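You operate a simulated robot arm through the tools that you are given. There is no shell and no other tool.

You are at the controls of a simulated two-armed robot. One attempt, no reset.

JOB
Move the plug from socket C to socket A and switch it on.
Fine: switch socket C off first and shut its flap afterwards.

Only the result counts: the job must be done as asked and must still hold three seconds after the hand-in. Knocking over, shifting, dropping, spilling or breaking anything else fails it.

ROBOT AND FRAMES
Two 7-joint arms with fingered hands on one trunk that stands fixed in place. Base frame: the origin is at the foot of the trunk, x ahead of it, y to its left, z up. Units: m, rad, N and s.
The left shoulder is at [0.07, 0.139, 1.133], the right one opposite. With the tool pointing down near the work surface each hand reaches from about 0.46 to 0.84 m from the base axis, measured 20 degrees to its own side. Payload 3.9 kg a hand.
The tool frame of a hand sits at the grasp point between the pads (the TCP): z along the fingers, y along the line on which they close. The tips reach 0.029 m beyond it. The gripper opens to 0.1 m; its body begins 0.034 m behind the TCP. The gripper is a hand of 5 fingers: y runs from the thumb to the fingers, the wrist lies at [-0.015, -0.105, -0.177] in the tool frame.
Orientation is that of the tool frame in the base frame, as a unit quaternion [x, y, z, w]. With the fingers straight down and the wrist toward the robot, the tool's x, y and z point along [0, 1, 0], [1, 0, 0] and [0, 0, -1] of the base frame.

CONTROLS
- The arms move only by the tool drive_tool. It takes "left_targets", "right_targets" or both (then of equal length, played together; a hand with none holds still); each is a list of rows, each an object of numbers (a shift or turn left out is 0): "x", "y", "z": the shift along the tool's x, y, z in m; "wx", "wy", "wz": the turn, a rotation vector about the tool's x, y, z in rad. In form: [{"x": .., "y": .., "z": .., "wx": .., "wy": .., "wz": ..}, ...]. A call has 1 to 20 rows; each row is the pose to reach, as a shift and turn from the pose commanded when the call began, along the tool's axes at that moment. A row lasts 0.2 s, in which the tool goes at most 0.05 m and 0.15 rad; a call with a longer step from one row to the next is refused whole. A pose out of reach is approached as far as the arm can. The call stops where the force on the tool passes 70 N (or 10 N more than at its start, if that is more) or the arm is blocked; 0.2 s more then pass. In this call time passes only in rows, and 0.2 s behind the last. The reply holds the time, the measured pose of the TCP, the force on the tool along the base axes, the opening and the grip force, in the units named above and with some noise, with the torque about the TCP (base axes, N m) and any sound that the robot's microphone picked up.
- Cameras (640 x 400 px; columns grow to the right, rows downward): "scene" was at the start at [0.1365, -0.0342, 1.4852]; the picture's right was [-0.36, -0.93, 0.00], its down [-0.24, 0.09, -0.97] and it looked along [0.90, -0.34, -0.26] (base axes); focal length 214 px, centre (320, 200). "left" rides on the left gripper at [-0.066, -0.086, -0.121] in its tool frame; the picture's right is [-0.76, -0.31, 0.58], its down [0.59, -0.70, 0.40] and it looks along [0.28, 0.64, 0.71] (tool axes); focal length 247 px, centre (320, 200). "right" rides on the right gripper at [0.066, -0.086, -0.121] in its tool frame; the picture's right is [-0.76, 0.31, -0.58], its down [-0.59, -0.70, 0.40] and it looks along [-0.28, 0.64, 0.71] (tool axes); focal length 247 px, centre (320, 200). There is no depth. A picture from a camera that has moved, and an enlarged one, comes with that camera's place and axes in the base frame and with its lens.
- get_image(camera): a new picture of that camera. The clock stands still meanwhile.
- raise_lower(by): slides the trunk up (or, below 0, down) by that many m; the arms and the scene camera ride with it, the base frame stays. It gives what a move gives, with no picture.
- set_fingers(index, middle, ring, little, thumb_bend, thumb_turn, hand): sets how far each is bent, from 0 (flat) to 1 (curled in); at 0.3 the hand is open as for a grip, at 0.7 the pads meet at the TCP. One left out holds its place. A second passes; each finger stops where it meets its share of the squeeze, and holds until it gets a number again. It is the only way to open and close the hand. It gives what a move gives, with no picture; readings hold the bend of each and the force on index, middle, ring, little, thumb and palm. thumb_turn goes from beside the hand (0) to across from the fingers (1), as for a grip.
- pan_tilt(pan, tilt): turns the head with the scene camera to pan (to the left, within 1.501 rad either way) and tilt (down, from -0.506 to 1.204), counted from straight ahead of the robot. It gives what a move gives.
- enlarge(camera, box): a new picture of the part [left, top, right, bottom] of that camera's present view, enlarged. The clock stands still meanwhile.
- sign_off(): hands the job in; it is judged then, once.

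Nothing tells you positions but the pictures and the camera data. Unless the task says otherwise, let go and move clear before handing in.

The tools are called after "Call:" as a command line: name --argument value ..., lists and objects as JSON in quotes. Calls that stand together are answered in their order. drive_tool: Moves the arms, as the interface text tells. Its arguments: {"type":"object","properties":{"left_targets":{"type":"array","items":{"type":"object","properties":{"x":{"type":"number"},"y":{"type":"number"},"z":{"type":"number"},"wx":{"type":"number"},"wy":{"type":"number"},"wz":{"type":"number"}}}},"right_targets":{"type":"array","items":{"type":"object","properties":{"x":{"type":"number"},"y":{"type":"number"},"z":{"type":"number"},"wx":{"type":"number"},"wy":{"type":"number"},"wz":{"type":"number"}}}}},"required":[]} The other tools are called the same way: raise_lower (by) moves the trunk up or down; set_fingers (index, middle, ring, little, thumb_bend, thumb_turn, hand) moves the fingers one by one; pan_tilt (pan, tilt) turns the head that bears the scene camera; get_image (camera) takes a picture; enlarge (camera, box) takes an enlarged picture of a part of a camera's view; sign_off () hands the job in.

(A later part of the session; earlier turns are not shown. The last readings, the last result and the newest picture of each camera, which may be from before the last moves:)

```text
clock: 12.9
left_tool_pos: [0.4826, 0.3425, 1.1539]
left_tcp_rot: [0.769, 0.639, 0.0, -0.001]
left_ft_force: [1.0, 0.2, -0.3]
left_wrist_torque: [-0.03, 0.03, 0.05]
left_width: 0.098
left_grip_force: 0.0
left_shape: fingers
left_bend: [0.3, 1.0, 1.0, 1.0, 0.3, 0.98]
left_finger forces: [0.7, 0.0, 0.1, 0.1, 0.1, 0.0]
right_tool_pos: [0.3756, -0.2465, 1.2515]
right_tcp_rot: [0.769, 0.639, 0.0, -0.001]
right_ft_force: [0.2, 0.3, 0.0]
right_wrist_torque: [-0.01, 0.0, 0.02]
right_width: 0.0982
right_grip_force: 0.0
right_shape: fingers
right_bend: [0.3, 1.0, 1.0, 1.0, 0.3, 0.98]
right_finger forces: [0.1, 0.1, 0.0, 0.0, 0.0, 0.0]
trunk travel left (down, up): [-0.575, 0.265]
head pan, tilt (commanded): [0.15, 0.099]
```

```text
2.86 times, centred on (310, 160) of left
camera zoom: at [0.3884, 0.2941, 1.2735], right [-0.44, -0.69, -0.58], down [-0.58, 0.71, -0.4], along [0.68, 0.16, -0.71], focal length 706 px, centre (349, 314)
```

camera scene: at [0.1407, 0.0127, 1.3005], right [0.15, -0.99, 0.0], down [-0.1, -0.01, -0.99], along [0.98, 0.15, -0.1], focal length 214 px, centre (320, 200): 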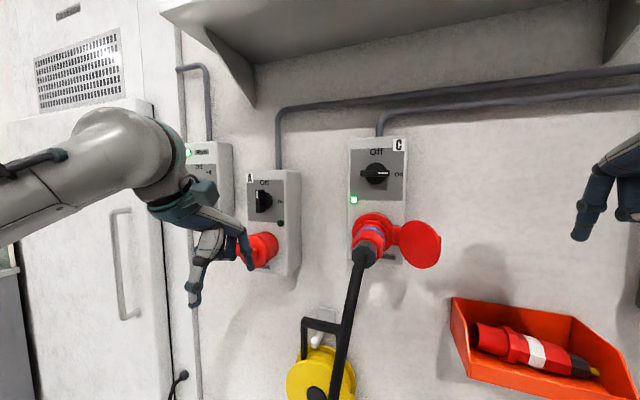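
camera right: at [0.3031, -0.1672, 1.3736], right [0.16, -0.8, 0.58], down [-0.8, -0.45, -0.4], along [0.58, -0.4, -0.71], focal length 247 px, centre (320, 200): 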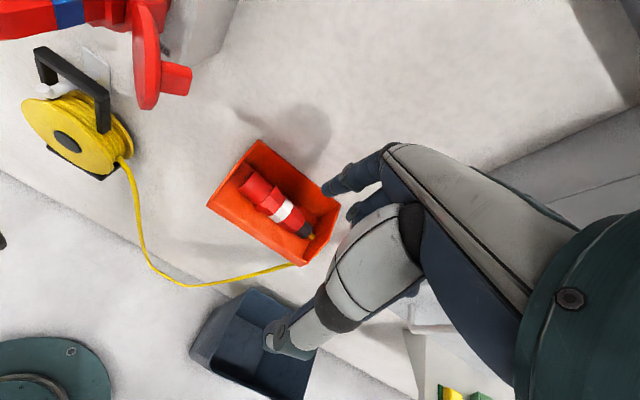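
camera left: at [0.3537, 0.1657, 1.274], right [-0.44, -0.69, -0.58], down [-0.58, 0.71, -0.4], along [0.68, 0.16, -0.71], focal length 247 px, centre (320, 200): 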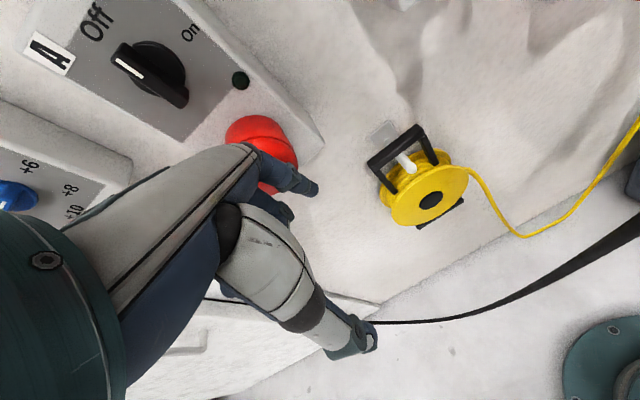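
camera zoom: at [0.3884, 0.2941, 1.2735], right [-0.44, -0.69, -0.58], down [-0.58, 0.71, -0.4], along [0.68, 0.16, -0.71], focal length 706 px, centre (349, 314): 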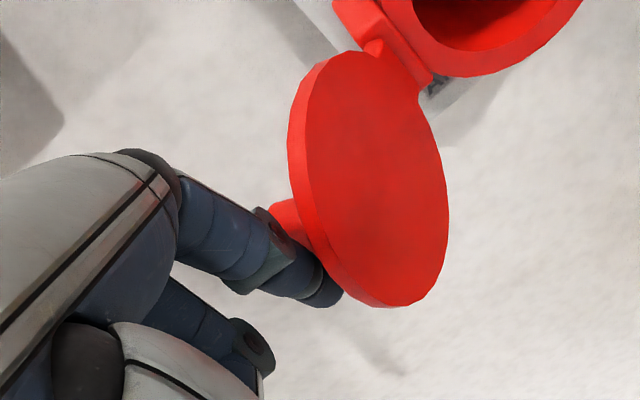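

A's flap now stands open at about 115°. I'll back the left hand away and bring the right hand near knob C for a close look at the knob's depth.

Call:
drive_tool --left_targets '[{"y": -0.03}, {"x": 0.0, "y": -0.07}, {"x": 0.0, "y": -0.11}]' --right_targets '[{"x": 0.04, "z": -0.04}, {"x": 0.08, "z": -0.08}, {"x": 0.12, "z": -0.11}]'

Call:
get_image --camera "right"

Call:
get_image --camera "scene"

```text
refused: row 1 steps farther than a row can; nothing moved
```

```text
taken
camera right: at [0.303, -0.1676, 1.3735], right [0.16, -0.8, 0.58], down [-0.8, -0.45, -0.4], along [0.58, -0.4, -0.71], focal length 247 px, centre (320, 200)
```

right: 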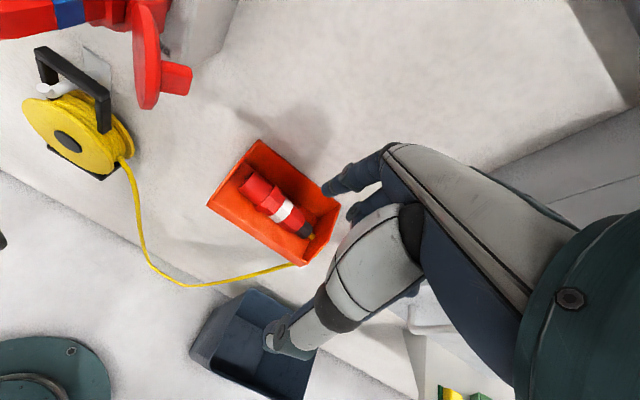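

```text
taken
camera scene: at [0.1404, 0.0131, 1.3005], right [0.15, -0.99, 0.0], down [-0.1, -0.01, -0.99], along [0.98, 0.15, -0.1], focal length 214 px, centre (320, 200)
```

scene: 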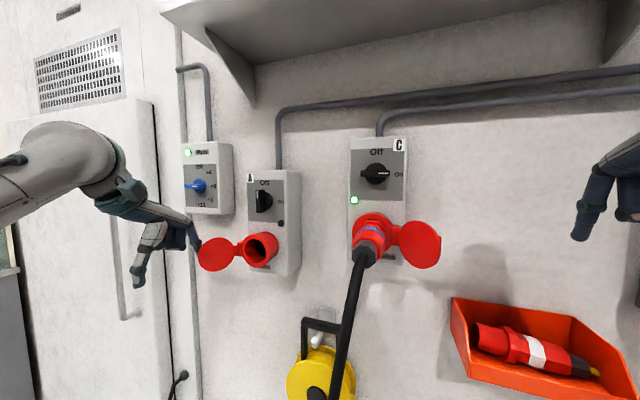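

The call was refused because a step was too long, so nothing moved. I'll repeat it with shorter steps.

Call:
drive_tool --left_targets '[{"y": -0.03}, {"y": -0.06}, {"y": -0.09}, {"y": -0.11}]' --right_targets '[{"x": 0.03, "z": -0.03}, {"x": 0.06, "z": -0.06}, {"x": 0.09, "z": -0.09}, {"x": 0.12, "z": -0.11}]'

Call:
get_image --camera "right"

Call:
get_image --camera "scene"

```text
clock: 13.9
left_tool_pos: [0.3732, 0.358, 1.1549]
left_tcp_rot: [0.769, 0.64, 0.001, -0.001]
left_ft_force: [-0.2, 0.1, 0.9]
left_wrist_torque: [-0.01, -0.04, 0.02]
left_width: 0.0983
left_grip_force: 0.0
left_shape: fingers
left_bend: [0.3, 1.0, 1.0, 1.0, 0.3, 0.98]
left_finger forces: [0.0, 0.1, 0.0, 0.0, 0.1, 0.0]
right_tool_pos: [0.3825, -0.1398, 1.3367]
right_tcp_rot: [0.769, 0.64, 0.002, 0.0]
right_ft_force: [-0.3, 0.1, -0.5]
right_wrist_torque: [0.01, -0.05, 0.0]
right_width: 0.0983
right_grip_force: 0.1
right_shape: fingers
right_bend: [0.3, 1.0, 1.0, 1.0, 0.3, 0.98]
right_finger forces: [0.0, 0.0, 0.0, 0.1, 0.1, 0.0]
right hand out of reach, approached as far as the arm can: row 4
trunk travel left (down, up): [-0.575, 0.265]
head pan, tilt (commanded): [0.15, 0.099]
```

```text
taken
camera right: at [0.309, -0.0599, 1.4597], right [0.16, -0.8, 0.58], down [-0.8, -0.45, -0.4], along [0.58, -0.39, -0.71], focal length 247 px, centre (320, 200)
```

right: 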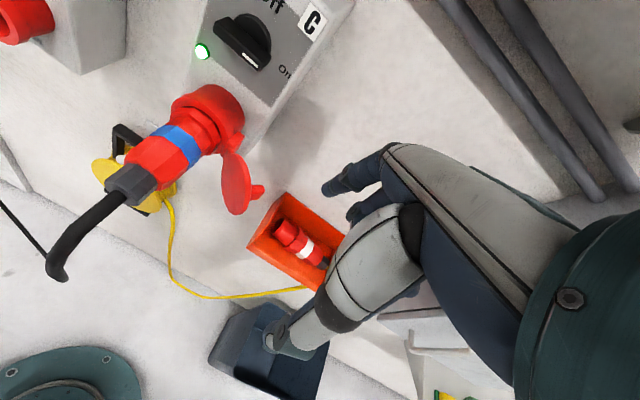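

```text
taken
camera scene: at [0.1378, 0.0112, 1.3009], right [0.15, -0.99, 0.0], down [-0.1, -0.01, -1.0], along [0.98, 0.15, -0.1], focal length 214 px, centre (320, 200)
```

scene: 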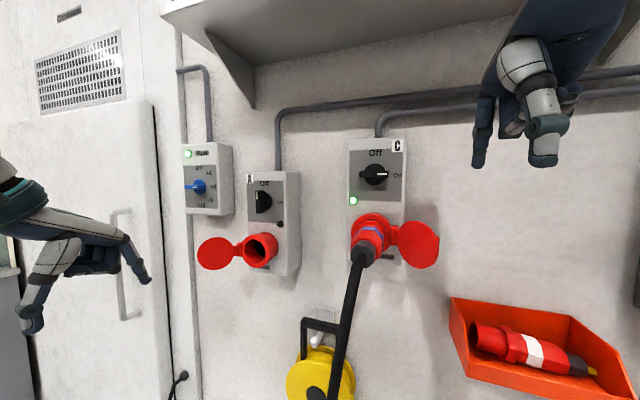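

The right hand hit its upper reach limit with the trunk lowered. I'll drop that hand slightly and draw it aside, then raise the trunk back up.

Call:
drive_tool --right_targets '[{"x": -0.02, "y": -0.01, "z": 0.03}, {"x": -0.04, "y": -0.02, "z": 0.06}, {"x": -0.06, "y": -0.02, "z": 0.09}, {"x": -0.06, "y": -0.02, "z": 0.11}]'

Call:
raise_lower --by 0.2

Call:
pan_tilt --pan 0.0 --tilt 0.4

Call:
get_image --camera "scene"

Call:
get_image --camera "right"

```text
clock: 14.9
left_tool_pos: [0.3754, 0.3604, 1.1544]
left_tcp_rot: [0.769, 0.639, 0.0, -0.001]
left_ft_force: [-0.2, -0.4, 0.6]
left_wrist_torque: [0.01, 0.0, 0.02]
left_width: 0.0986
left_grip_force: 0.0
left_shape: fingers
left_bend: [0.3, 1.0, 1.0, 1.0, 0.3, 0.98]
left_finger forces: [0.1, 0.0, 0.0, 0.0, 0.0, 0.0]
right_tool_pos: [0.3562, -0.1911, 1.2247]
right_tcp_rot: [0.769, 0.64, 0.001, 0.0]
right_ft_force: [0.2, 0.1, 0.4]
right_wrist_torque: [0.01, 0.05, -0.01]
right_width: 0.0982
right_grip_force: 0.1
right_shape: fingers
right_bend: [0.3, 1.0, 1.0, 1.0, 0.3, 0.98]
right_finger forces: [0.0, 0.0, 0.1, 0.0, 0.0, 0.0]
trunk travel left (down, up): [-0.575, 0.265]
head pan, tilt (commanded): [0.15, 0.099]
```

```text
clock: 17.1
left_tool_pos: [0.3746, 0.359, 1.3542]
left_tcp_rot: [0.769, 0.64, 0.0, -0.001]
left_ft_force: [-0.3, 0.2, -0.2]
left_wrist_torque: [0.01, -0.03, -0.02]
left_width: 0.0985
left_grip_force: 0.1
left_shape: fingers
left_bend: [0.3, 1.0, 1.0, 1.0, 0.3, 0.98]
left_finger forces: [0.0, 0.0, 0.0, 0.0, 0.0, 0.1]
right_tool_pos: [0.3558, -0.1919, 1.4244]
right_tcp_rot: [0.769, 0.64, 0.0, 0.0]
right_ft_force: [-0.6, 0.3, -0.6]
right_wrist_torque: [0.01, -0.01, 0.0]
right_width: 0.0982
right_grip_force: 0.0
right_shape: fingers
right_bend: [0.3, 1.0, 1.0, 1.0, 0.3, 0.98]
right_finger forces: [0.0, 0.0, 0.0, 0.0, 0.1, 0.0]
trunk travel left (down, up): [-0.775, 0.065]
head pan, tilt (commanded): [0.15, 0.099]
```

```text
clock: 17.9
left_tool_pos: [0.3747, 0.3594, 1.3537]
left_tcp_rot: [0.769, 0.64, 0.0, 0.0]
left_ft_force: [-1.1, 0.3, -0.2]
left_wrist_torque: [0.0, -0.02, -0.01]
left_width: 0.0987
left_grip_force: 0.0
left_shape: fingers
left_bend: [0.3, 1.0, 1.0, 1.0, 0.3, 0.98]
left_finger forces: [0.1, 0.0, 0.0, 0.0, 0.1, 0.0]
right_tool_pos: [0.3556, -0.1915, 1.4238]
right_tcp_rot: [0.769, 0.64, 0.001, -0.001]
right_ft_force: [0.8, -0.3, 0.1]
right_wrist_torque: [-0.03, 0.0, 0.01]
right_width: 0.0985
right_grip_force: 0.0
right_shape: fingers
right_bend: [0.3, 1.0, 1.0, 1.0, 0.3, 0.98]
right_finger forces: [0.0, 0.0, 0.0, 0.0, 0.0, 0.1]
trunk travel left (down, up): [-0.775, 0.065]
head pan, tilt (commanded): [0.0, 0.4]
```

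```text
taken
camera scene: at [0.1419, -0.0007, 1.4727], right [0.0, -1.0, 0.0], down [-0.39, 0.0, -0.92], along [0.92, 0.0, -0.39], focal length 214 px, centre (320, 200)
```

scene: 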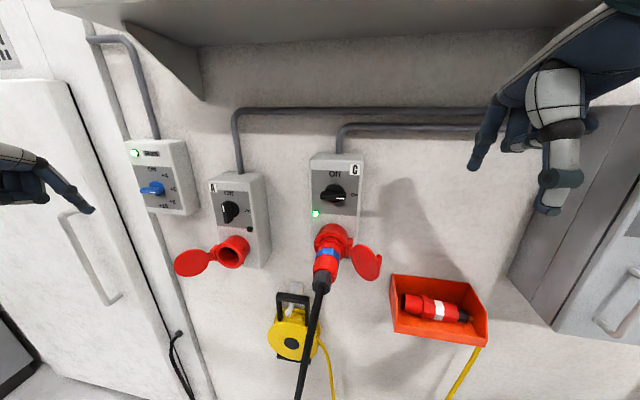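

```text
taken
camera right: at [0.2826, -0.1111, 1.5462], right [0.16, -0.8, 0.58], down [-0.8, -0.45, -0.4], along [0.58, -0.4, -0.71], focal length 247 px, centre (320, 200)
```

right: 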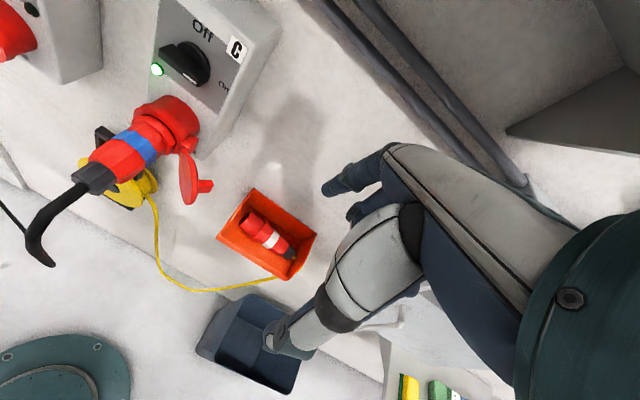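

Call:
enlarge --camera "right" --box '[140, 10, 280, 110]'

Call:
enlarge --camera "scene" --box '[300, 140, 380, 230]'

```text
4.00 times, centred on (210, 60) of right
camera zoom: at [0.2826, -0.1111, 1.5462], right [0.16, -0.8, 0.58], down [-0.8, -0.45, -0.4], along [0.58, -0.4, -0.71], focal length 988 px, centre (760, 760)
```

zoom: 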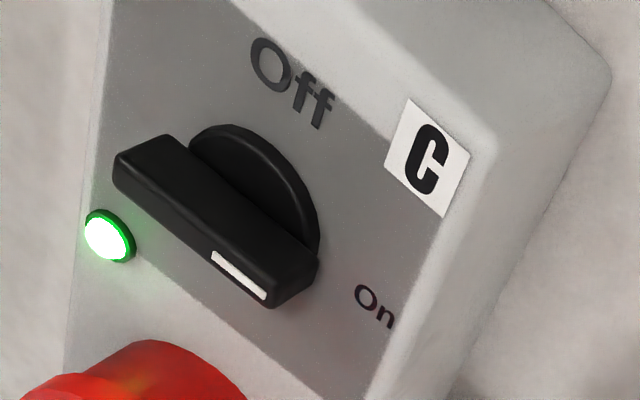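

```text
4.44 times, centred on (340, 185) of scene
camera zoom: at [0.1419, -0.0007, 1.4727], right [0.0, -1.0, 0.0], down [-0.39, 0.0, -0.92], along [0.92, 0.0, -0.39], focal length 953 px, centre (231, 267)
```

zoom: 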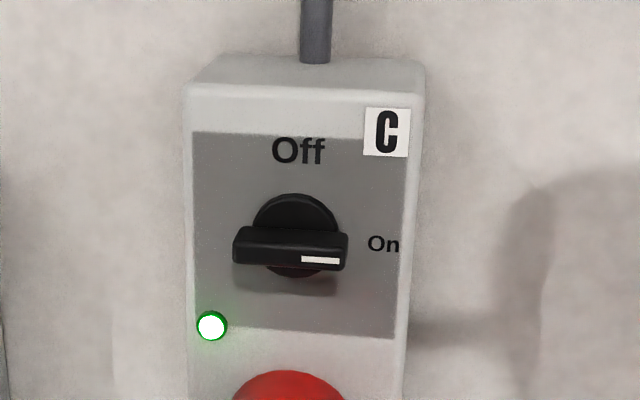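

The knob C bar spans 8–32 mm out from the panel and about 51 mm long, centred near [0.5625, -0.03, 1.3125]. I'll bring the right index above the bar's left end, staying back from it, and check the fingertip.

Call:
drive_tool --right_targets '[{"x": 0.04, "y": 0.005}, {"x": 0.08, "y": 0.01}, {"x": 0.12, "y": 0.02}, {"x": 0.16, "y": 0.03}, {"x": 0.195, "y": 0.04}, {"x": 0.2067, "y": 0.05, "z": 0.02}]'

Call:
get_image --camera "right"

Call:
get_image --camera "scene"

Call:
get_image --camera "left"

```text
clock: 19.3
left_tool_pos: [0.3754, 0.3588, 1.3547]
left_tcp_rot: [0.769, 0.64, 0.0, -0.001]
left_ft_force: [0.0, -1.0, -0.4]
left_wrist_torque: [0.02, 0.04, 0.0]
left_width: 0.0984
left_grip_force: 0.0
left_shape: fingers
left_bend: [0.3, 1.0, 1.0, 1.0, 0.3, 0.98]
left_finger forces: [0.0, 0.0, 0.1, 0.0, 0.0, 0.1]
right_tool_pos: [0.4425, 0.0035, 1.406]
right_tcp_rot: [0.768, 0.64, 0.001, 0.0]
right_ft_force: [-0.5, -0.3, 0.0]
right_wrist_torque: [0.03, 0.0, -0.01]
right_width: 0.0986
right_grip_force: 0.1
right_shape: fingers
right_bend: [0.3, 1.0, 1.0, 1.0, 0.3, 0.98]
right_finger forces: [0.0, 0.0, 0.0, 0.0, 0.1, 0.1]
trunk travel left (down, up): [-0.775, 0.065]
head pan, tilt (commanded): [0.0, 0.4]
```

```text
taken
camera right: at [0.3688, 0.0831, 1.5279], right [0.16, -0.8, 0.58], down [-0.8, -0.45, -0.4], along [0.58, -0.39, -0.71], focal length 247 px, centre (320, 200)
```

right: 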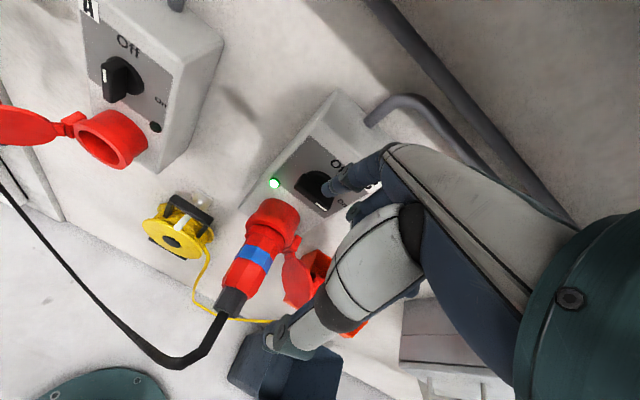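

```text
taken
camera scene: at [0.1426, -0.0018, 1.4726], right [0.0, -1.0, 0.0], down [-0.39, 0.0, -0.92], along [0.92, 0.0, -0.39], focal length 214 px, centre (320, 200)
```

scene: 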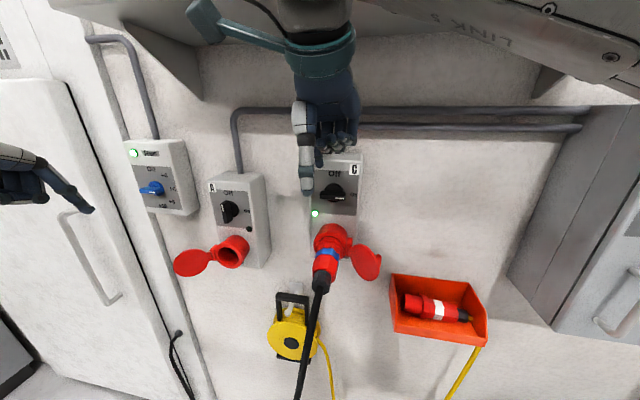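

```text
taken
camera left: at [0.2809, 0.3099, 1.4743], right [-0.44, -0.69, -0.58], down [-0.58, 0.71, -0.4], along [0.68, 0.16, -0.71], focal length 247 px, centre (320, 200)
```

left: 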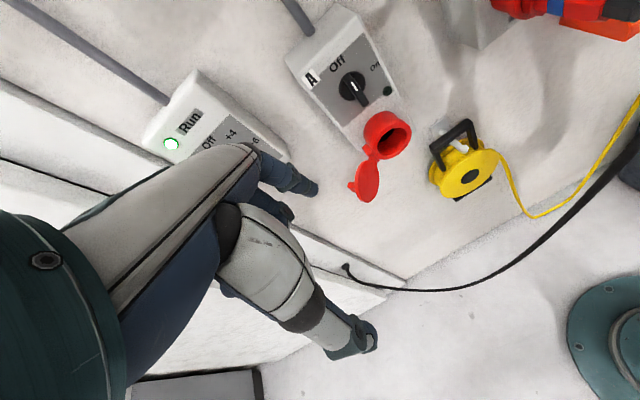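

Call:
enlarge --camera "scene" --box '[280, 100, 380, 230]'

Call:
enlarge --camera "right" --box '[240, 90, 400, 230]'

```text
3.08 times, centred on (330, 165) of scene
camera zoom: at [0.1426, -0.0018, 1.4726], right [0.0, -1.0, 0.0], down [-0.39, 0.0, -0.92], along [0.92, 0.0, -0.39], focal length 660 px, centre (289, 308)
```

zoom: 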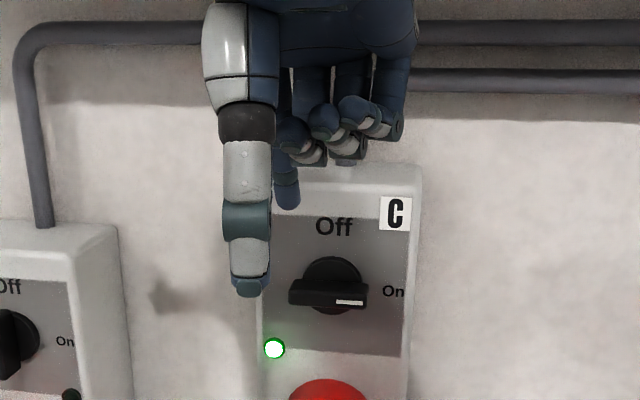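

```text
2.86 times, centred on (320, 160) of right
camera zoom: at [0.3688, 0.0831, 1.5279], right [0.16, -0.8, 0.58], down [-0.8, -0.45, -0.4], along [0.58, -0.39, -0.71], focal length 706 px, centre (320, 314)
```

zoom: 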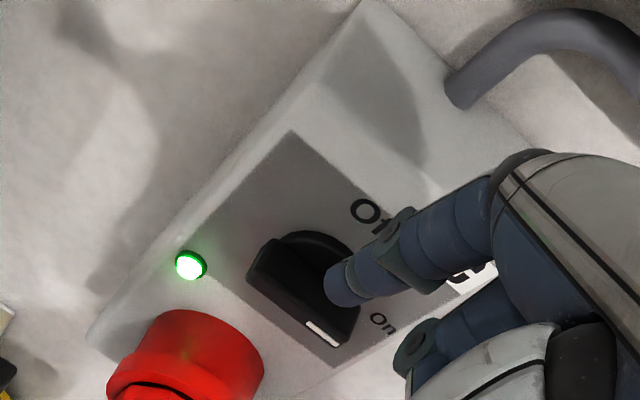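

The fingertip offset is confirmed. I'll go forward 47 mm and then down to just above the bar's left end.

Call:
drive_tool --right_targets '[{"x": 0.001, "y": 0.02, "z": 0.005}, {"x": 0.001, "y": 0.04, "z": 0.01}, {"x": 0.001, "y": 0.047, "z": 0.025}, {"x": 0.001, "y": 0.047, "z": 0.042}]'

Call:
enlarge --camera "scene" --box '[280, 100, 380, 230]'

Call:
enlarge --camera "right" --box '[240, 90, 400, 230]'

```text
clock: 20.3
left_tool_pos: [0.377, 0.3588, 1.3535]
left_tcp_rot: [0.769, 0.639, 0.0, 0.0]
left_ft_force: [0.8, -0.5, 0.9]
left_wrist_torque: [0.03, 0.01, 0.0]
left_width: 0.0983
left_grip_force: 0.1
left_shape: fingers
left_bend: [0.3, 1.0, 1.0, 1.0, 0.3, 0.98]
left_finger forces: [0.1, 0.0, 0.0, 0.1, 0.1, 0.0]
right_tool_pos: [0.4881, -0.0041, 1.3629]
right_tcp_rot: [0.769, 0.64, 0.001, 0.0]
right_ft_force: [0.1, -0.2, -0.5]
right_wrist_torque: [0.01, 0.02, -0.03]
right_width: 0.0988
right_grip_force: 0.1
right_shape: fingers
right_bend: [0.3, 1.0, 1.0, 1.0, 0.3, 0.98]
right_finger forces: [0.0, 0.0, 0.0, 0.0, 0.1, 0.0]
trunk travel left (down, up): [-0.775, 0.065]
head pan, tilt (commanded): [0.0, 0.4]
```

```text
3.08 times, centred on (330, 165) of scene
camera zoom: at [0.1424, -0.0012, 1.4726], right [0.0, -1.0, 0.0], down [-0.39, 0.0, -0.92], along [0.92, 0.0, -0.39], focal length 660 px, centre (289, 308)
```

zoom: 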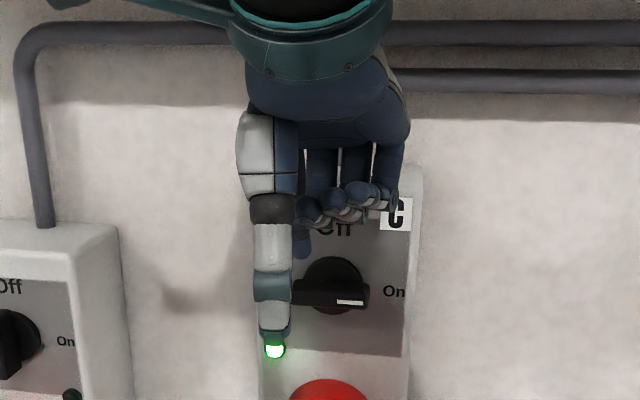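

```text
2.86 times, centred on (320, 160) of right
camera zoom: at [0.4164, 0.0758, 1.4836], right [0.16, -0.8, 0.58], down [-0.8, -0.45, -0.4], along [0.58, -0.39, -0.71], focal length 706 px, centre (320, 314)
```

zoom: 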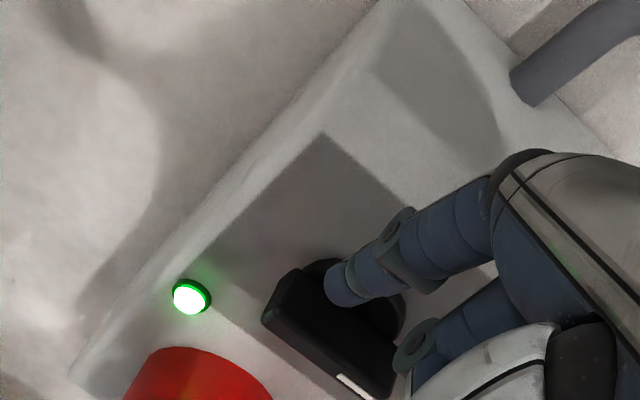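

The fingertip is right above the bar's left end. Next I press down and around along the counter-clockwise arc, first to about 45°.

Call:
drive_tool --right_targets '[{"x": 0.0013, "z": 0.0185}, {"x": 0.0039, "z": 0.0238}, {"x": 0.005, "z": 0.0297}, {"x": 0.0045, "z": 0.0356}]'

Call:
enlarge --camera "scene" --box '[280, 100, 380, 230]'

Call:
enlarge --camera "right" --box '[240, 90, 400, 230]'

```text
clock: 21.3
left_tool_pos: [0.376, 0.3594, 1.3541]
left_tcp_rot: [0.769, 0.639, 0.0, 0.0]
left_ft_force: [0.3, 0.3, -0.2]
left_wrist_torque: [0.02, 0.01, 0.02]
left_width: 0.0985
left_grip_force: 0.0
left_shape: fingers
left_bend: [0.3, 1.0, 1.0, 1.0, 0.3, 0.98]
left_finger forces: [0.1, 0.1, 0.1, 0.0, 0.0, 0.0]
right_tool_pos: [0.4889, -0.0003, 1.3275]
right_tcp_rot: [0.769, 0.639, 0.0, 0.0]
right_ft_force: [-0.1, 0.4, 1.5]
right_wrist_torque: [-0.02, -0.05, 0.02]
right_width: 0.0992
right_grip_force: 0.1
right_shape: fingers
right_bend: [0.3, 1.0, 1.0, 1.0, 0.3, 0.98]
right_finger forces: [1.1, 0.1, 0.0, 0.1, 0.0, 0.0]
trunk travel left (down, up): [-0.775, 0.065]
head pan, tilt (commanded): [0.0, 0.4]
```

```text
3.08 times, centred on (330, 165) of scene
camera zoom: at [0.142, -0.001, 1.4726], right [0.0, -1.0, 0.0], down [-0.39, 0.0, -0.92], along [0.92, 0.0, -0.39], focal length 660 px, centre (289, 308)
```

zoom: 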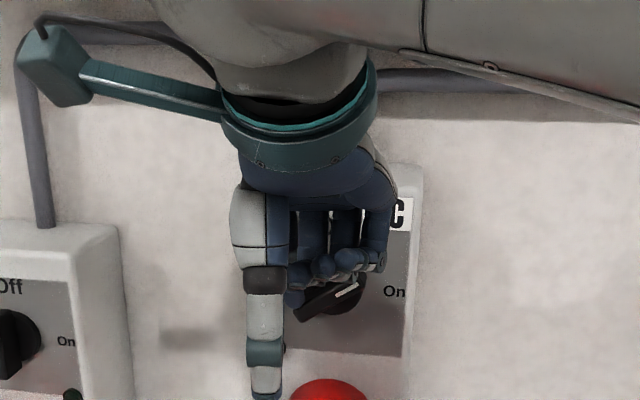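

```text
2.86 times, centred on (320, 160) of right
camera zoom: at [0.4171, 0.0802, 1.4488], right [0.16, -0.8, 0.58], down [-0.8, -0.45, -0.4], along [0.58, -0.39, -0.71], focal length 706 px, centre (320, 314)
```

zoom: 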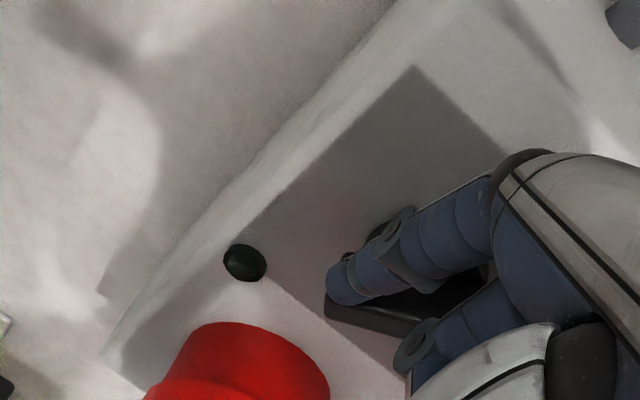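

The lamp has already gone out and the bar is turning. I'll continue the arc to bring it fully vertical.

Call:
drive_tool --right_targets '[{"x": -0.0015, "z": 0.007}, {"x": -0.0045, "z": 0.013}, {"x": -0.008, "z": 0.017}, {"x": -0.012, "z": 0.0185}]'

Call:
enlarge --camera "scene" --box '[280, 100, 380, 230]'

Call:
enlarge --camera "right" --box '[240, 90, 400, 230]'

```text
clock: 22.3
left_tool_pos: [0.3754, 0.3603, 1.3536]
left_tcp_rot: [0.769, 0.64, 0.0, 0.0]
left_ft_force: [0.4, -0.3, 0.9]
left_wrist_torque: [-0.01, -0.01, 0.0]
left_width: 0.0987
left_grip_force: 0.0
left_shape: fingers
left_bend: [0.3, 1.0, 1.0, 1.0, 0.3, 0.98]
left_finger forces: [0.0, 0.0, 0.0, 0.0, 0.1, 0.0]
right_tool_pos: [0.4875, -0.0101, 1.3085]
right_tcp_rot: [0.769, 0.639, 0.0, 0.001]
right_ft_force: [-0.8, 1.1, 1.6]
right_wrist_torque: [0.02, -0.03, 0.08]
right_width: 0.099
right_grip_force: 0.7
right_shape: fingers
right_bend: [0.3, 1.0, 1.0, 1.0, 0.3, 0.98]
right_finger forces: [1.2, 0.1, 0.0, 0.0, 0.0, 0.0]
trunk travel left (down, up): [-0.775, 0.065]
head pan, tilt (commanded): [0.0, 0.4]
```

```text
3.08 times, centred on (330, 165) of scene
camera zoom: at [0.1418, -0.0004, 1.4726], right [0.0, -1.0, 0.0], down [-0.39, 0.0, -0.92], along [0.92, 0.0, -0.39], focal length 660 px, centre (289, 308)
```

zoom: 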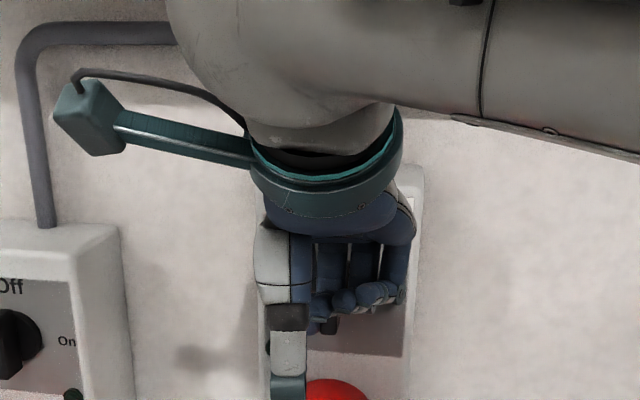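

```text
2.86 times, centred on (320, 160) of right
camera zoom: at [0.4151, 0.0695, 1.4303], right [0.16, -0.8, 0.58], down [-0.8, -0.45, -0.4], along [0.58, -0.39, -0.71], focal length 706 px, centre (320, 314)
```

zoom: 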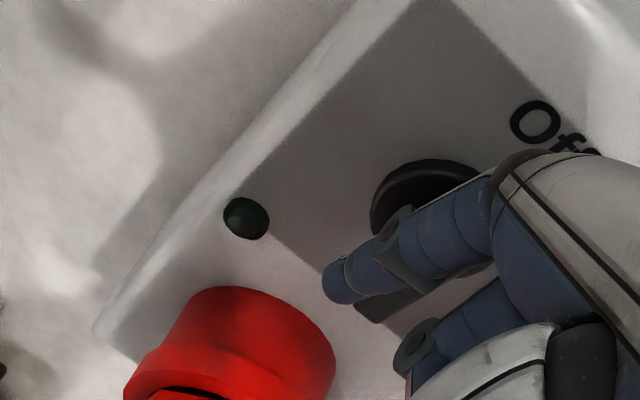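

The bar is nearly vertical. I'll push about 3 mm more to seat it against its stop, then retreat left and up to look.

Call:
drive_tool --right_targets '[{"x": -0.002}, {"x": -0.004}]'

Call:
enlarge --camera "right" --box '[240, 90, 400, 230]'

```text
clock: 22.9
left_tool_pos: [0.3749, 0.3613, 1.3538]
left_tcp_rot: [0.769, 0.64, -0.001, 0.0]
left_ft_force: [-0.7, 0.5, -0.3]
left_wrist_torque: [-0.02, -0.03, -0.03]
left_width: 0.0985
left_grip_force: 0.0
left_shape: fingers
left_bend: [0.3, 1.0, 1.0, 1.0, 0.3, 0.98]
left_finger forces: [0.0, 0.0, 0.0, 0.0, 0.0, 0.0]
right_tool_pos: [0.4866, -0.0124, 1.3081]
right_tcp_rot: [0.768, 0.64, 0.0, 0.0]
right_ft_force: [0.2, 5.4, -0.2]
right_wrist_torque: [0.02, -0.06, 0.27]
right_width: 0.0991
right_grip_force: 2.4
right_shape: fingers
right_bend: [0.3, 1.0, 1.0, 1.0, 0.3, 0.98]
right_finger forces: [5.3, 0.0, 0.0, 0.1, 0.0, 0.0]
trunk travel left (down, up): [-0.775, 0.065]
head pan, tilt (commanded): [0.0, 0.4]
```

```text
2.86 times, centred on (320, 160) of right
camera zoom: at [0.4139, 0.0671, 1.4304], right [0.16, -0.8, 0.58], down [-0.8, -0.45, -0.4], along [0.58, -0.39, -0.71], focal length 706 px, centre (320, 314)
```

zoom: 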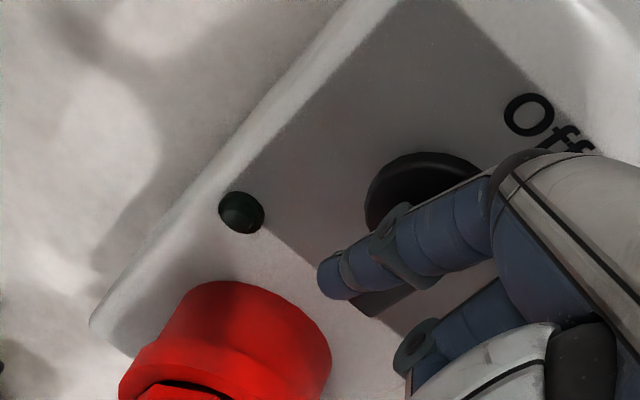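

The 5 N resistance shows the stop is reached. I'll retreat left, then out from the wall and to the right, and check the knob.

Call:
drive_tool --right_targets '[{"x": 0.015}, {"x": 0.02, "y": -0.03}, {"x": 0.02, "y": -0.06, "z": -0.02}, {"x": 0.0, "y": -0.09, "z": -0.05}, {"x": -0.04, "y": -0.11, "z": -0.07}, {"x": -0.08, "y": -0.11, "z": -0.08}, {"x": -0.12, "y": -0.11, "z": -0.09}, {"x": -0.16, "y": -0.11, "z": -0.09}, {"x": -0.2, "y": -0.11, "z": -0.09}]'

Call:
get_image --camera "scene"

Call:
enlarge --camera "scene" --box '[300, 140, 380, 230]'

Call:
get_image --camera "right"

```text
clock: 24.9
left_tool_pos: [0.375, 0.3579, 1.3551]
left_tcp_rot: [0.769, 0.64, 0.001, 0.0]
left_ft_force: [0.9, -0.1, 0.4]
left_wrist_torque: [0.03, 0.02, 0.01]
left_width: 0.0987
left_grip_force: 0.0
left_shape: fingers
left_bend: [0.3, 1.0, 1.0, 1.0, 0.3, 0.98]
left_finger forces: [0.0, 0.0, 0.0, 0.0, 0.0, 0.0]
right_tool_pos: [0.3418, -0.1929, 1.4005]
right_tcp_rot: [0.769, 0.64, 0.002, -0.001]
right_ft_force: [0.0, -0.6, 0.6]
right_wrist_torque: [0.03, -0.02, 0.0]
right_width: 0.0987
right_grip_force: 0.2
right_shape: fingers
right_bend: [0.3, 1.0, 1.0, 1.0, 0.3, 0.98]
right_finger forces: [0.1, 0.0, 0.0, 0.1, 0.0, 0.1]
trunk travel left (down, up): [-0.775, 0.065]
head pan, tilt (commanded): [0.0, 0.4]
```

```text
taken
camera scene: at [0.1418, -0.0029, 1.4726], right [0.0, -1.0, 0.0], down [-0.39, 0.0, -0.92], along [0.92, 0.0, -0.39], focal length 214 px, centre (320, 200)
```

scene: 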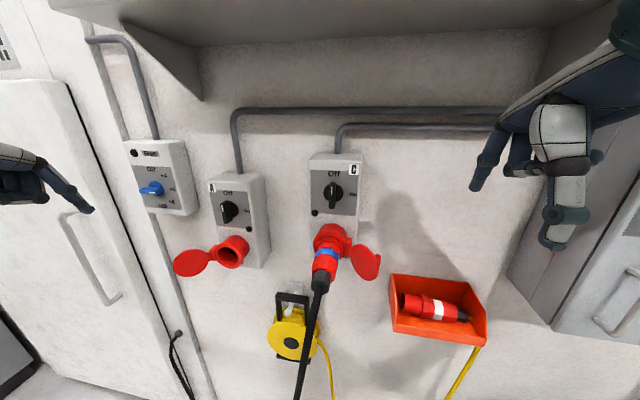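

```text
4.44 times, centred on (340, 185) of scene
camera zoom: at [0.1418, -0.0029, 1.4726], right [0.0, -1.0, 0.0], down [-0.39, 0.0, -0.92], along [0.92, 0.0, -0.39], focal length 953 px, centre (231, 267)
```

zoom: 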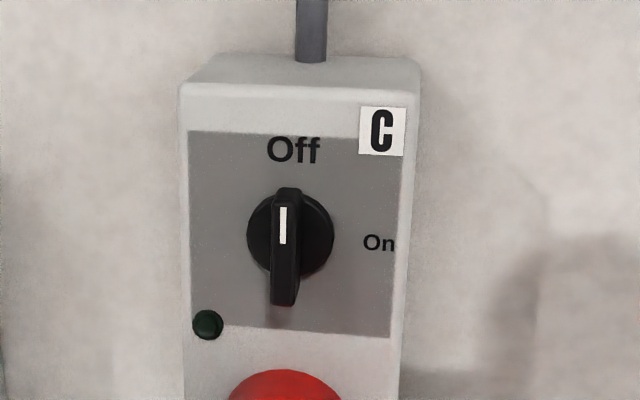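

```text
taken
camera right: at [0.2694, -0.1139, 1.5223], right [0.16, -0.8, 0.58], down [-0.8, -0.45, -0.4], along [0.58, -0.39, -0.71], focal length 247 px, centre (320, 200)
```

right: 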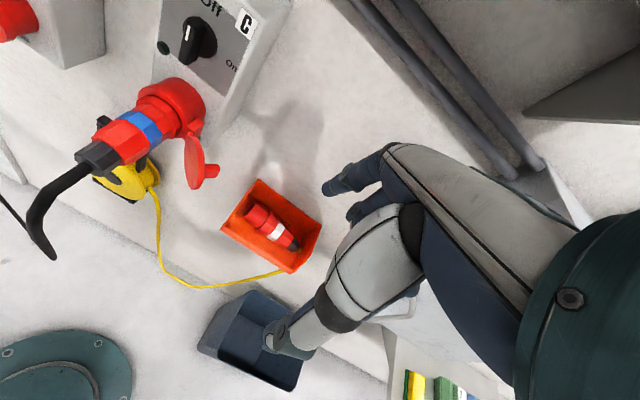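

C is off: the knob is vertical and the lamp is dark. I'll now study the plug and A's open mouth for the key orientation and alignment.

Call:
enlarge --camera "scene" --box '[300, 215, 390, 300]'

Call:
enlarge --camera "scene" --box '[170, 210, 270, 290]'

Call:
enlarge --camera "left" --box '[330, 80, 430, 210]'

Call:
enlarge --camera "right" --box '[60, 60, 230, 200]'

```text
4.71 times, centred on (345, 258) of scene
camera zoom: at [0.1418, -0.0029, 1.4726], right [0.0, -1.0, 0.0], down [-0.39, 0.0, -0.92], along [0.92, 0.0, -0.39], focal length 1009 px, centre (202, -71)
```

zoom: 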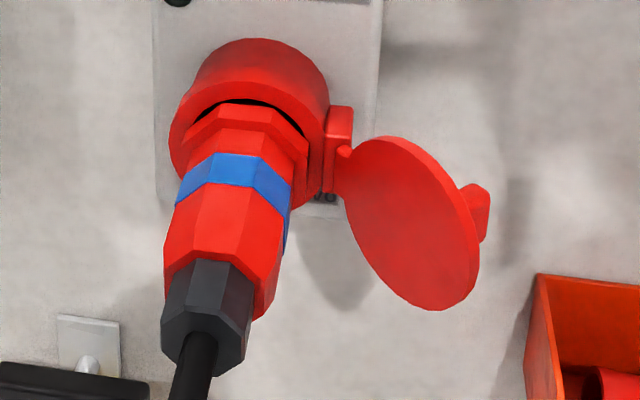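

```text
5.00 times, centred on (220, 250) of scene
camera zoom: at [0.1418, -0.0029, 1.4726], right [0.0, -1.0, 0.0], down [-0.39, 0.0, -0.92], along [0.92, 0.0, -0.39], focal length 1072 px, centre (820, -50)
```

zoom: 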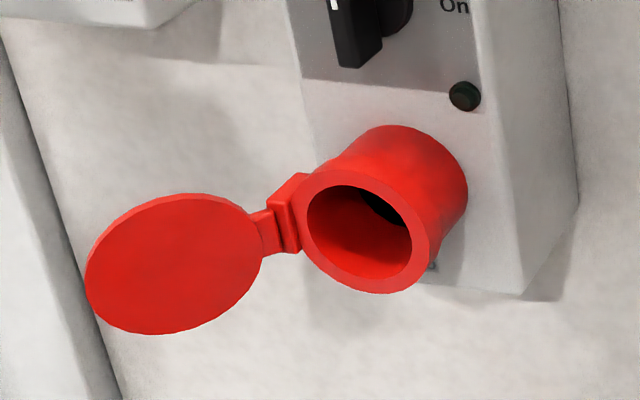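

```text
3.08 times, centred on (380, 145) of left
camera zoom: at [0.2801, 0.3087, 1.4747], right [-0.44, -0.69, -0.58], down [-0.58, 0.71, -0.4], along [0.68, 0.16, -0.71], focal length 760 px, centre (135, 369)
```

zoom: 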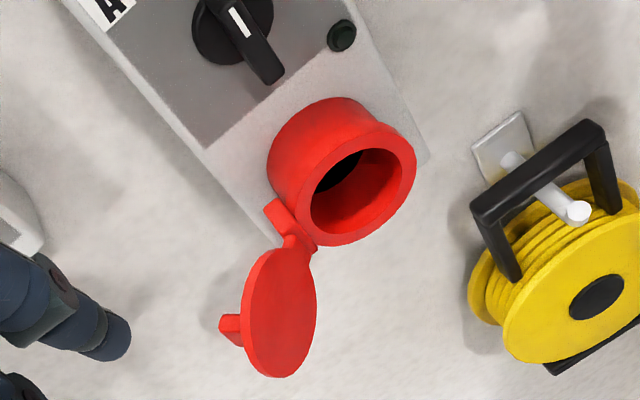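

```text
2.86 times, centred on (145, 130) of right
camera zoom: at [0.2694, -0.1139, 1.5223], right [0.16, -0.8, 0.58], down [-0.8, -0.45, -0.4], along [0.58, -0.39, -0.71], focal length 706 px, centre (820, 400)
```

zoom: 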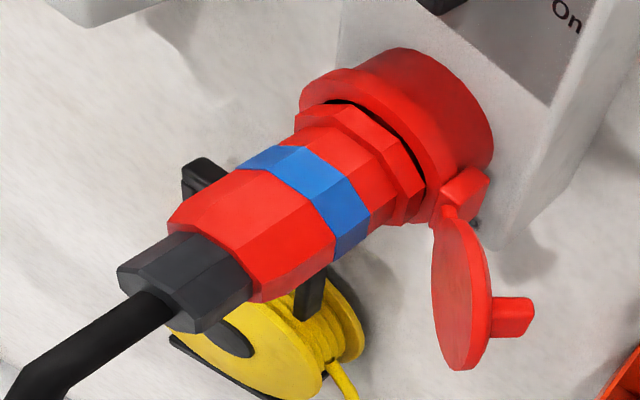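

Both mouths look like plain round holes. To get the exact A–C offset, I'll photograph A and C from the left hand camera in poses that differ by my estimate (0.248 left, 0.058 down) and compare pixels.

Call:
drive_tool --left_targets '[{"y": 0.03}, {"y": 0.06}, {"y": 0.09}]'

Call:
enlarge --camera "left" --box '[320, 20, 520, 220]'

Call:
get_image --camera "left"

```text
clock: 25.7
left_tool_pos: [0.4627, 0.342, 1.3552]
left_tcp_rot: [0.769, 0.639, 0.001, -0.001]
left_ft_force: [0.7, -1.6, 0.2]
left_wrist_torque: [-0.02, 0.01, 0.01]
left_width: 0.0987
left_grip_force: 0.0
left_shape: fingers
left_bend: [0.3, 1.0, 1.0, 1.0, 0.3, 0.98]
left_finger forces: [0.1, 0.0, 0.0, 0.0, 0.1, 0.0]
right_tool_pos: [0.3419, -0.1923, 1.4007]
right_tcp_rot: [0.769, 0.64, 0.0, 0.0]
right_ft_force: [-0.1, 0.2, -0.4]
right_wrist_torque: [0.01, 0.01, 0.04]
right_width: 0.0984
right_grip_force: 0.0
right_shape: fingers
right_bend: [0.3, 1.0, 1.0, 1.0, 0.3, 0.98]
right_finger forces: [0.0, 0.0, 0.1, 0.1, 0.1, 0.0]
trunk travel left (down, up): [-0.775, 0.065]
head pan, tilt (commanded): [0.0, 0.4]
```

```text
2.00 times, centred on (420, 120) of left
camera zoom: at [0.3677, 0.2932, 1.4757], right [-0.44, -0.69, -0.58], down [-0.58, 0.71, -0.4], along [0.68, 0.16, -0.71], focal length 494 px, centre (120, 360)
```

zoom: 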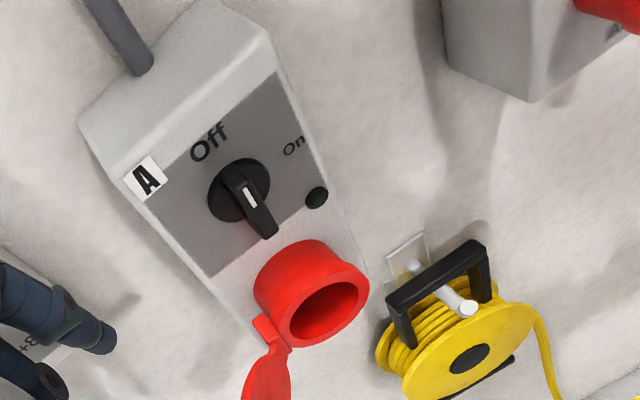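

```text
taken
camera left: at [0.3677, 0.2932, 1.4757], right [-0.44, -0.69, -0.58], down [-0.58, 0.71, -0.4], along [0.68, 0.16, -0.71], focal length 247 px, centre (320, 200)
```

left: 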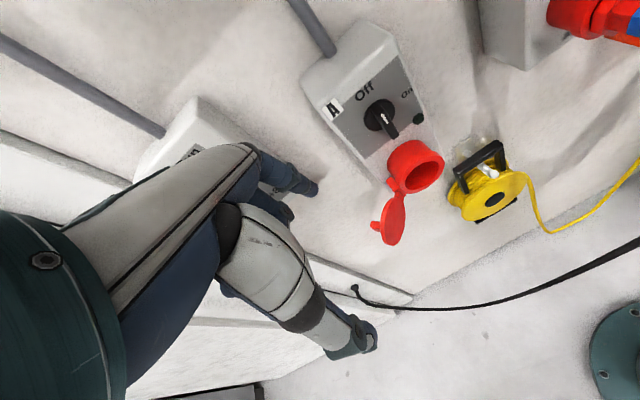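

Call:
enlarge --camera "left" --box '[320, 50, 460, 190]'

Call:
drive_tool --left_targets '[{"x": -0.04, "z": -0.01}, {"x": -0.08, "z": -0.02}, {"x": -0.12, "z": -0.03}, {"x": -0.16, "z": -0.04}, {"x": -0.2, "z": -0.05}, {"x": -0.235, "z": -0.058}, {"x": -0.248, "z": -0.058}, {"x": -0.248, "z": -0.058}]'

Call:
get_image --camera "left"

Call:
enlarge --camera "left" --box '[320, 50, 460, 190]'

```text
2.86 times, centred on (390, 120) of left
camera zoom: at [0.3677, 0.2932, 1.4757], right [-0.44, -0.69, -0.58], down [-0.58, 0.71, -0.4], along [0.68, 0.16, -0.71], focal length 706 px, centre (120, 429)
```

zoom: 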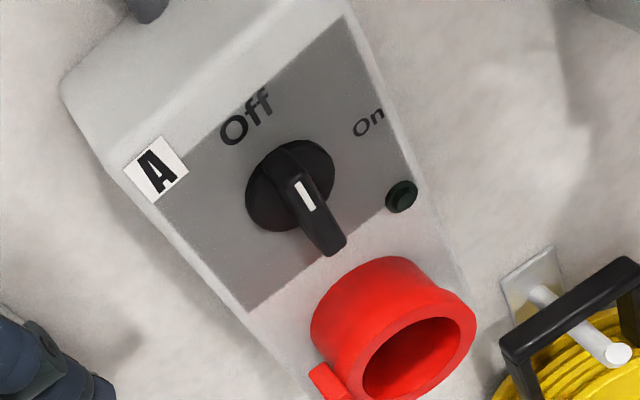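

```text
clock: 27.5
left_tool_pos: [0.4208, 0.0975, 1.4146]
left_tcp_rot: [0.768, 0.64, 0.0, -0.001]
left_ft_force: [-0.4, 0.7, -0.9]
left_wrist_torque: [-0.02, -0.01, -0.02]
left_width: 0.0986
left_grip_force: 0.1
left_shape: fingers
left_bend: [0.3, 1.0, 1.0, 1.0, 0.3, 0.98]
left_finger forces: [0.1, 0.1, 0.1, 0.1, 0.0, 0.0]
right_tool_pos: [0.3428, -0.1914, 1.4005]
right_tcp_rot: [0.769, 0.639, 0.0, 0.0]
right_ft_force: [0.8, 0.8, 0.6]
right_wrist_torque: [-0.03, -0.02, -0.04]
right_width: 0.0989
right_grip_force: 0.1
right_shape: fingers
right_bend: [0.3, 1.0, 1.0, 1.0, 0.3, 0.98]
right_finger forces: [0.0, 0.0, 0.0, 0.0, 0.0, 0.0]
trunk travel left (down, up): [-0.775, 0.065]
head pan, tilt (commanded): [0.0, 0.4]
```

```text
taken
camera left: at [0.3254, 0.0502, 1.5344], right [-0.44, -0.69, -0.58], down [-0.58, 0.71, -0.4], along [0.68, 0.16, -0.71], focal length 247 px, centre (320, 200)
```

left: 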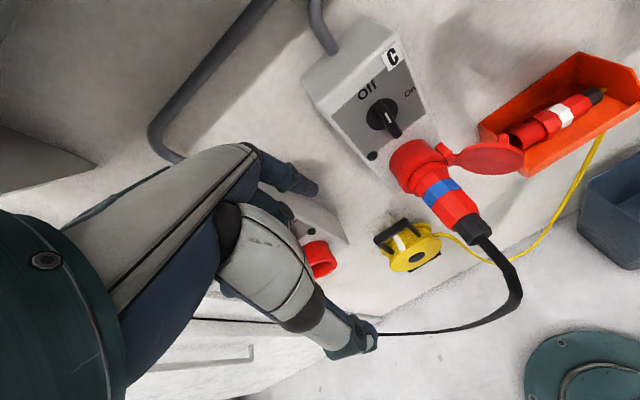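

```text
2.86 times, centred on (390, 120) of left
camera zoom: at [0.3254, 0.0502, 1.5344], right [-0.44, -0.69, -0.58], down [-0.58, 0.71, -0.4], along [0.68, 0.16, -0.71], focal length 706 px, centre (120, 429)
```

zoom: 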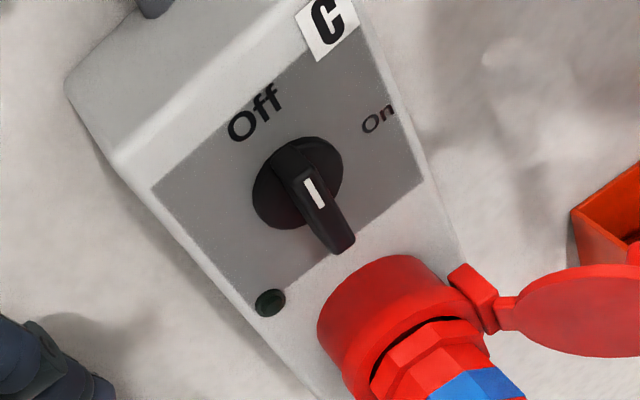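

The two pictures match within 9 px, so A is about 0.2507 m left and 0.0563 m below C at the same depth. Next I open the left hand and turn it 90° so the fingers straddle the plug, with the thumb on the left.

Call:
set_fingers --hand "left" --index 0.3 --middle 0.3 --ring 0.3 --little 0.3 --thumb_bend 0.3 --thumb_turn 1.0

Call:
drive_tool --left_targets '[{"wz": 0.14}, {"wz": 0.28}, {"wz": 0.42}, {"wz": 0.56}, {"wz": 0.7}, {"wz": 0.84}, {"wz": 0.98}, {"wz": 1.12}, {"wz": 1.26}, {"wz": 1.4}, {"wz": 1.5708}]'

```text
clock: 28.5
left_tool_pos: [0.4209, 0.0997, 1.4146]
left_tcp_rot: [0.769, 0.64, 0.0, 0.0]
left_ft_force: [-0.4, 0.3, 0.8]
left_wrist_torque: [-0.02, 0.0, -0.02]
left_width: 0.0984
left_grip_force: 0.1
left_shape: fingers
left_bend: [0.3, 0.3, 0.3, 0.3, 0.3, 0.97]
left_finger forces: [0.1, 0.1, 0.1, 0.0, 0.0, 0.1]
right_tool_pos: [0.343, -0.1913, 1.4021]
right_tcp_rot: [0.769, 0.639, 0.001, -0.002]
right_ft_force: [-0.7, 0.3, 0.2]
right_wrist_torque: [-0.02, -0.02, 0.02]
right_width: 0.0987
right_grip_force: 0.0
right_shape: fingers
right_bend: [0.3, 1.0, 1.0, 1.0, 0.3, 0.98]
right_finger forces: [0.0, 0.0, 0.0, 0.0, 0.0, 0.1]
trunk travel left (down, up): [-0.775, 0.065]
head pan, tilt (commanded): [0.0, 0.4]
```

```text
refused: row 11 steps farther than a row can; nothing moved
```

Call:
drive_tool --left_targets '[{"wz": 0.143}, {"wz": 0.286}, {"wz": 0.429}, {"wz": 0.572}, {"wz": 0.715}, {"wz": 0.858}, {"wz": 1.001}, {"wz": 1.144}, {"wz": 1.287}, {"wz": 1.43}, {"wz": 1.5708}]'

Call:
get_image --camera "scene"

Call:
get_image --camera "left"

```text
clock: 30.9
left_tool_pos: [0.4081, 0.1075, 1.4162]
left_tcp_rot: [0.996, -0.091, 0.005, 0.003]
left_ft_force: [1.5, -0.4, -0.2]
left_wrist_torque: [-0.01, -0.04, -0.01]
left_width: 0.0985
left_grip_force: 0.1
left_shape: fingers
left_bend: [0.3, 0.3, 0.3, 0.3, 0.3, 0.98]
left_finger forces: [0.0, 0.1, 0.0, 0.0, 0.0, 0.1]
right_tool_pos: [0.3331, -0.1833, 1.404]
right_tcp_rot: [0.768, 0.64, 0.002, 0.004]
right_ft_force: [0.2, -0.2, 0.2]
right_wrist_torque: [0.01, -0.01, 0.0]
right_width: 0.0989
right_grip_force: 0.0
right_shape: fingers
right_bend: [0.3, 1.0, 1.0, 1.0, 0.3, 0.98]
right_finger forces: [0.0, 0.0, 0.1, 0.0, 0.0, 0.0]
trunk travel left (down, up): [-0.775, 0.065]
head pan, tilt (commanded): [0.0, 0.4]
```

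```text
taken
camera scene: at [0.1319, 0.0048, 1.4733], right [0.0, -1.0, 0.0], down [-0.38, 0.0, -0.92], along [0.92, 0.0, -0.38], focal length 214 px, centre (320, 200)
```

scene: 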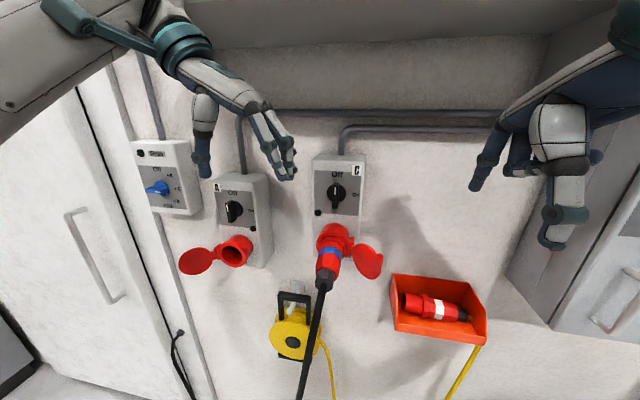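

```text
taken
camera left: at [0.36, 0.204, 1.5345], right [-0.68, 0.44, -0.59], down [0.71, 0.58, -0.4], along [0.17, -0.69, -0.71], focal length 247 px, centre (320, 200)
```

left: 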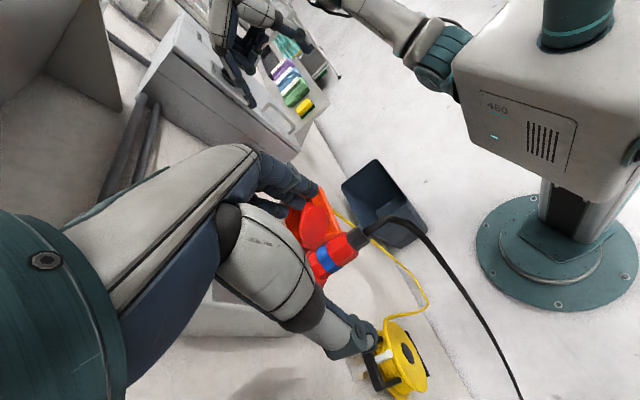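

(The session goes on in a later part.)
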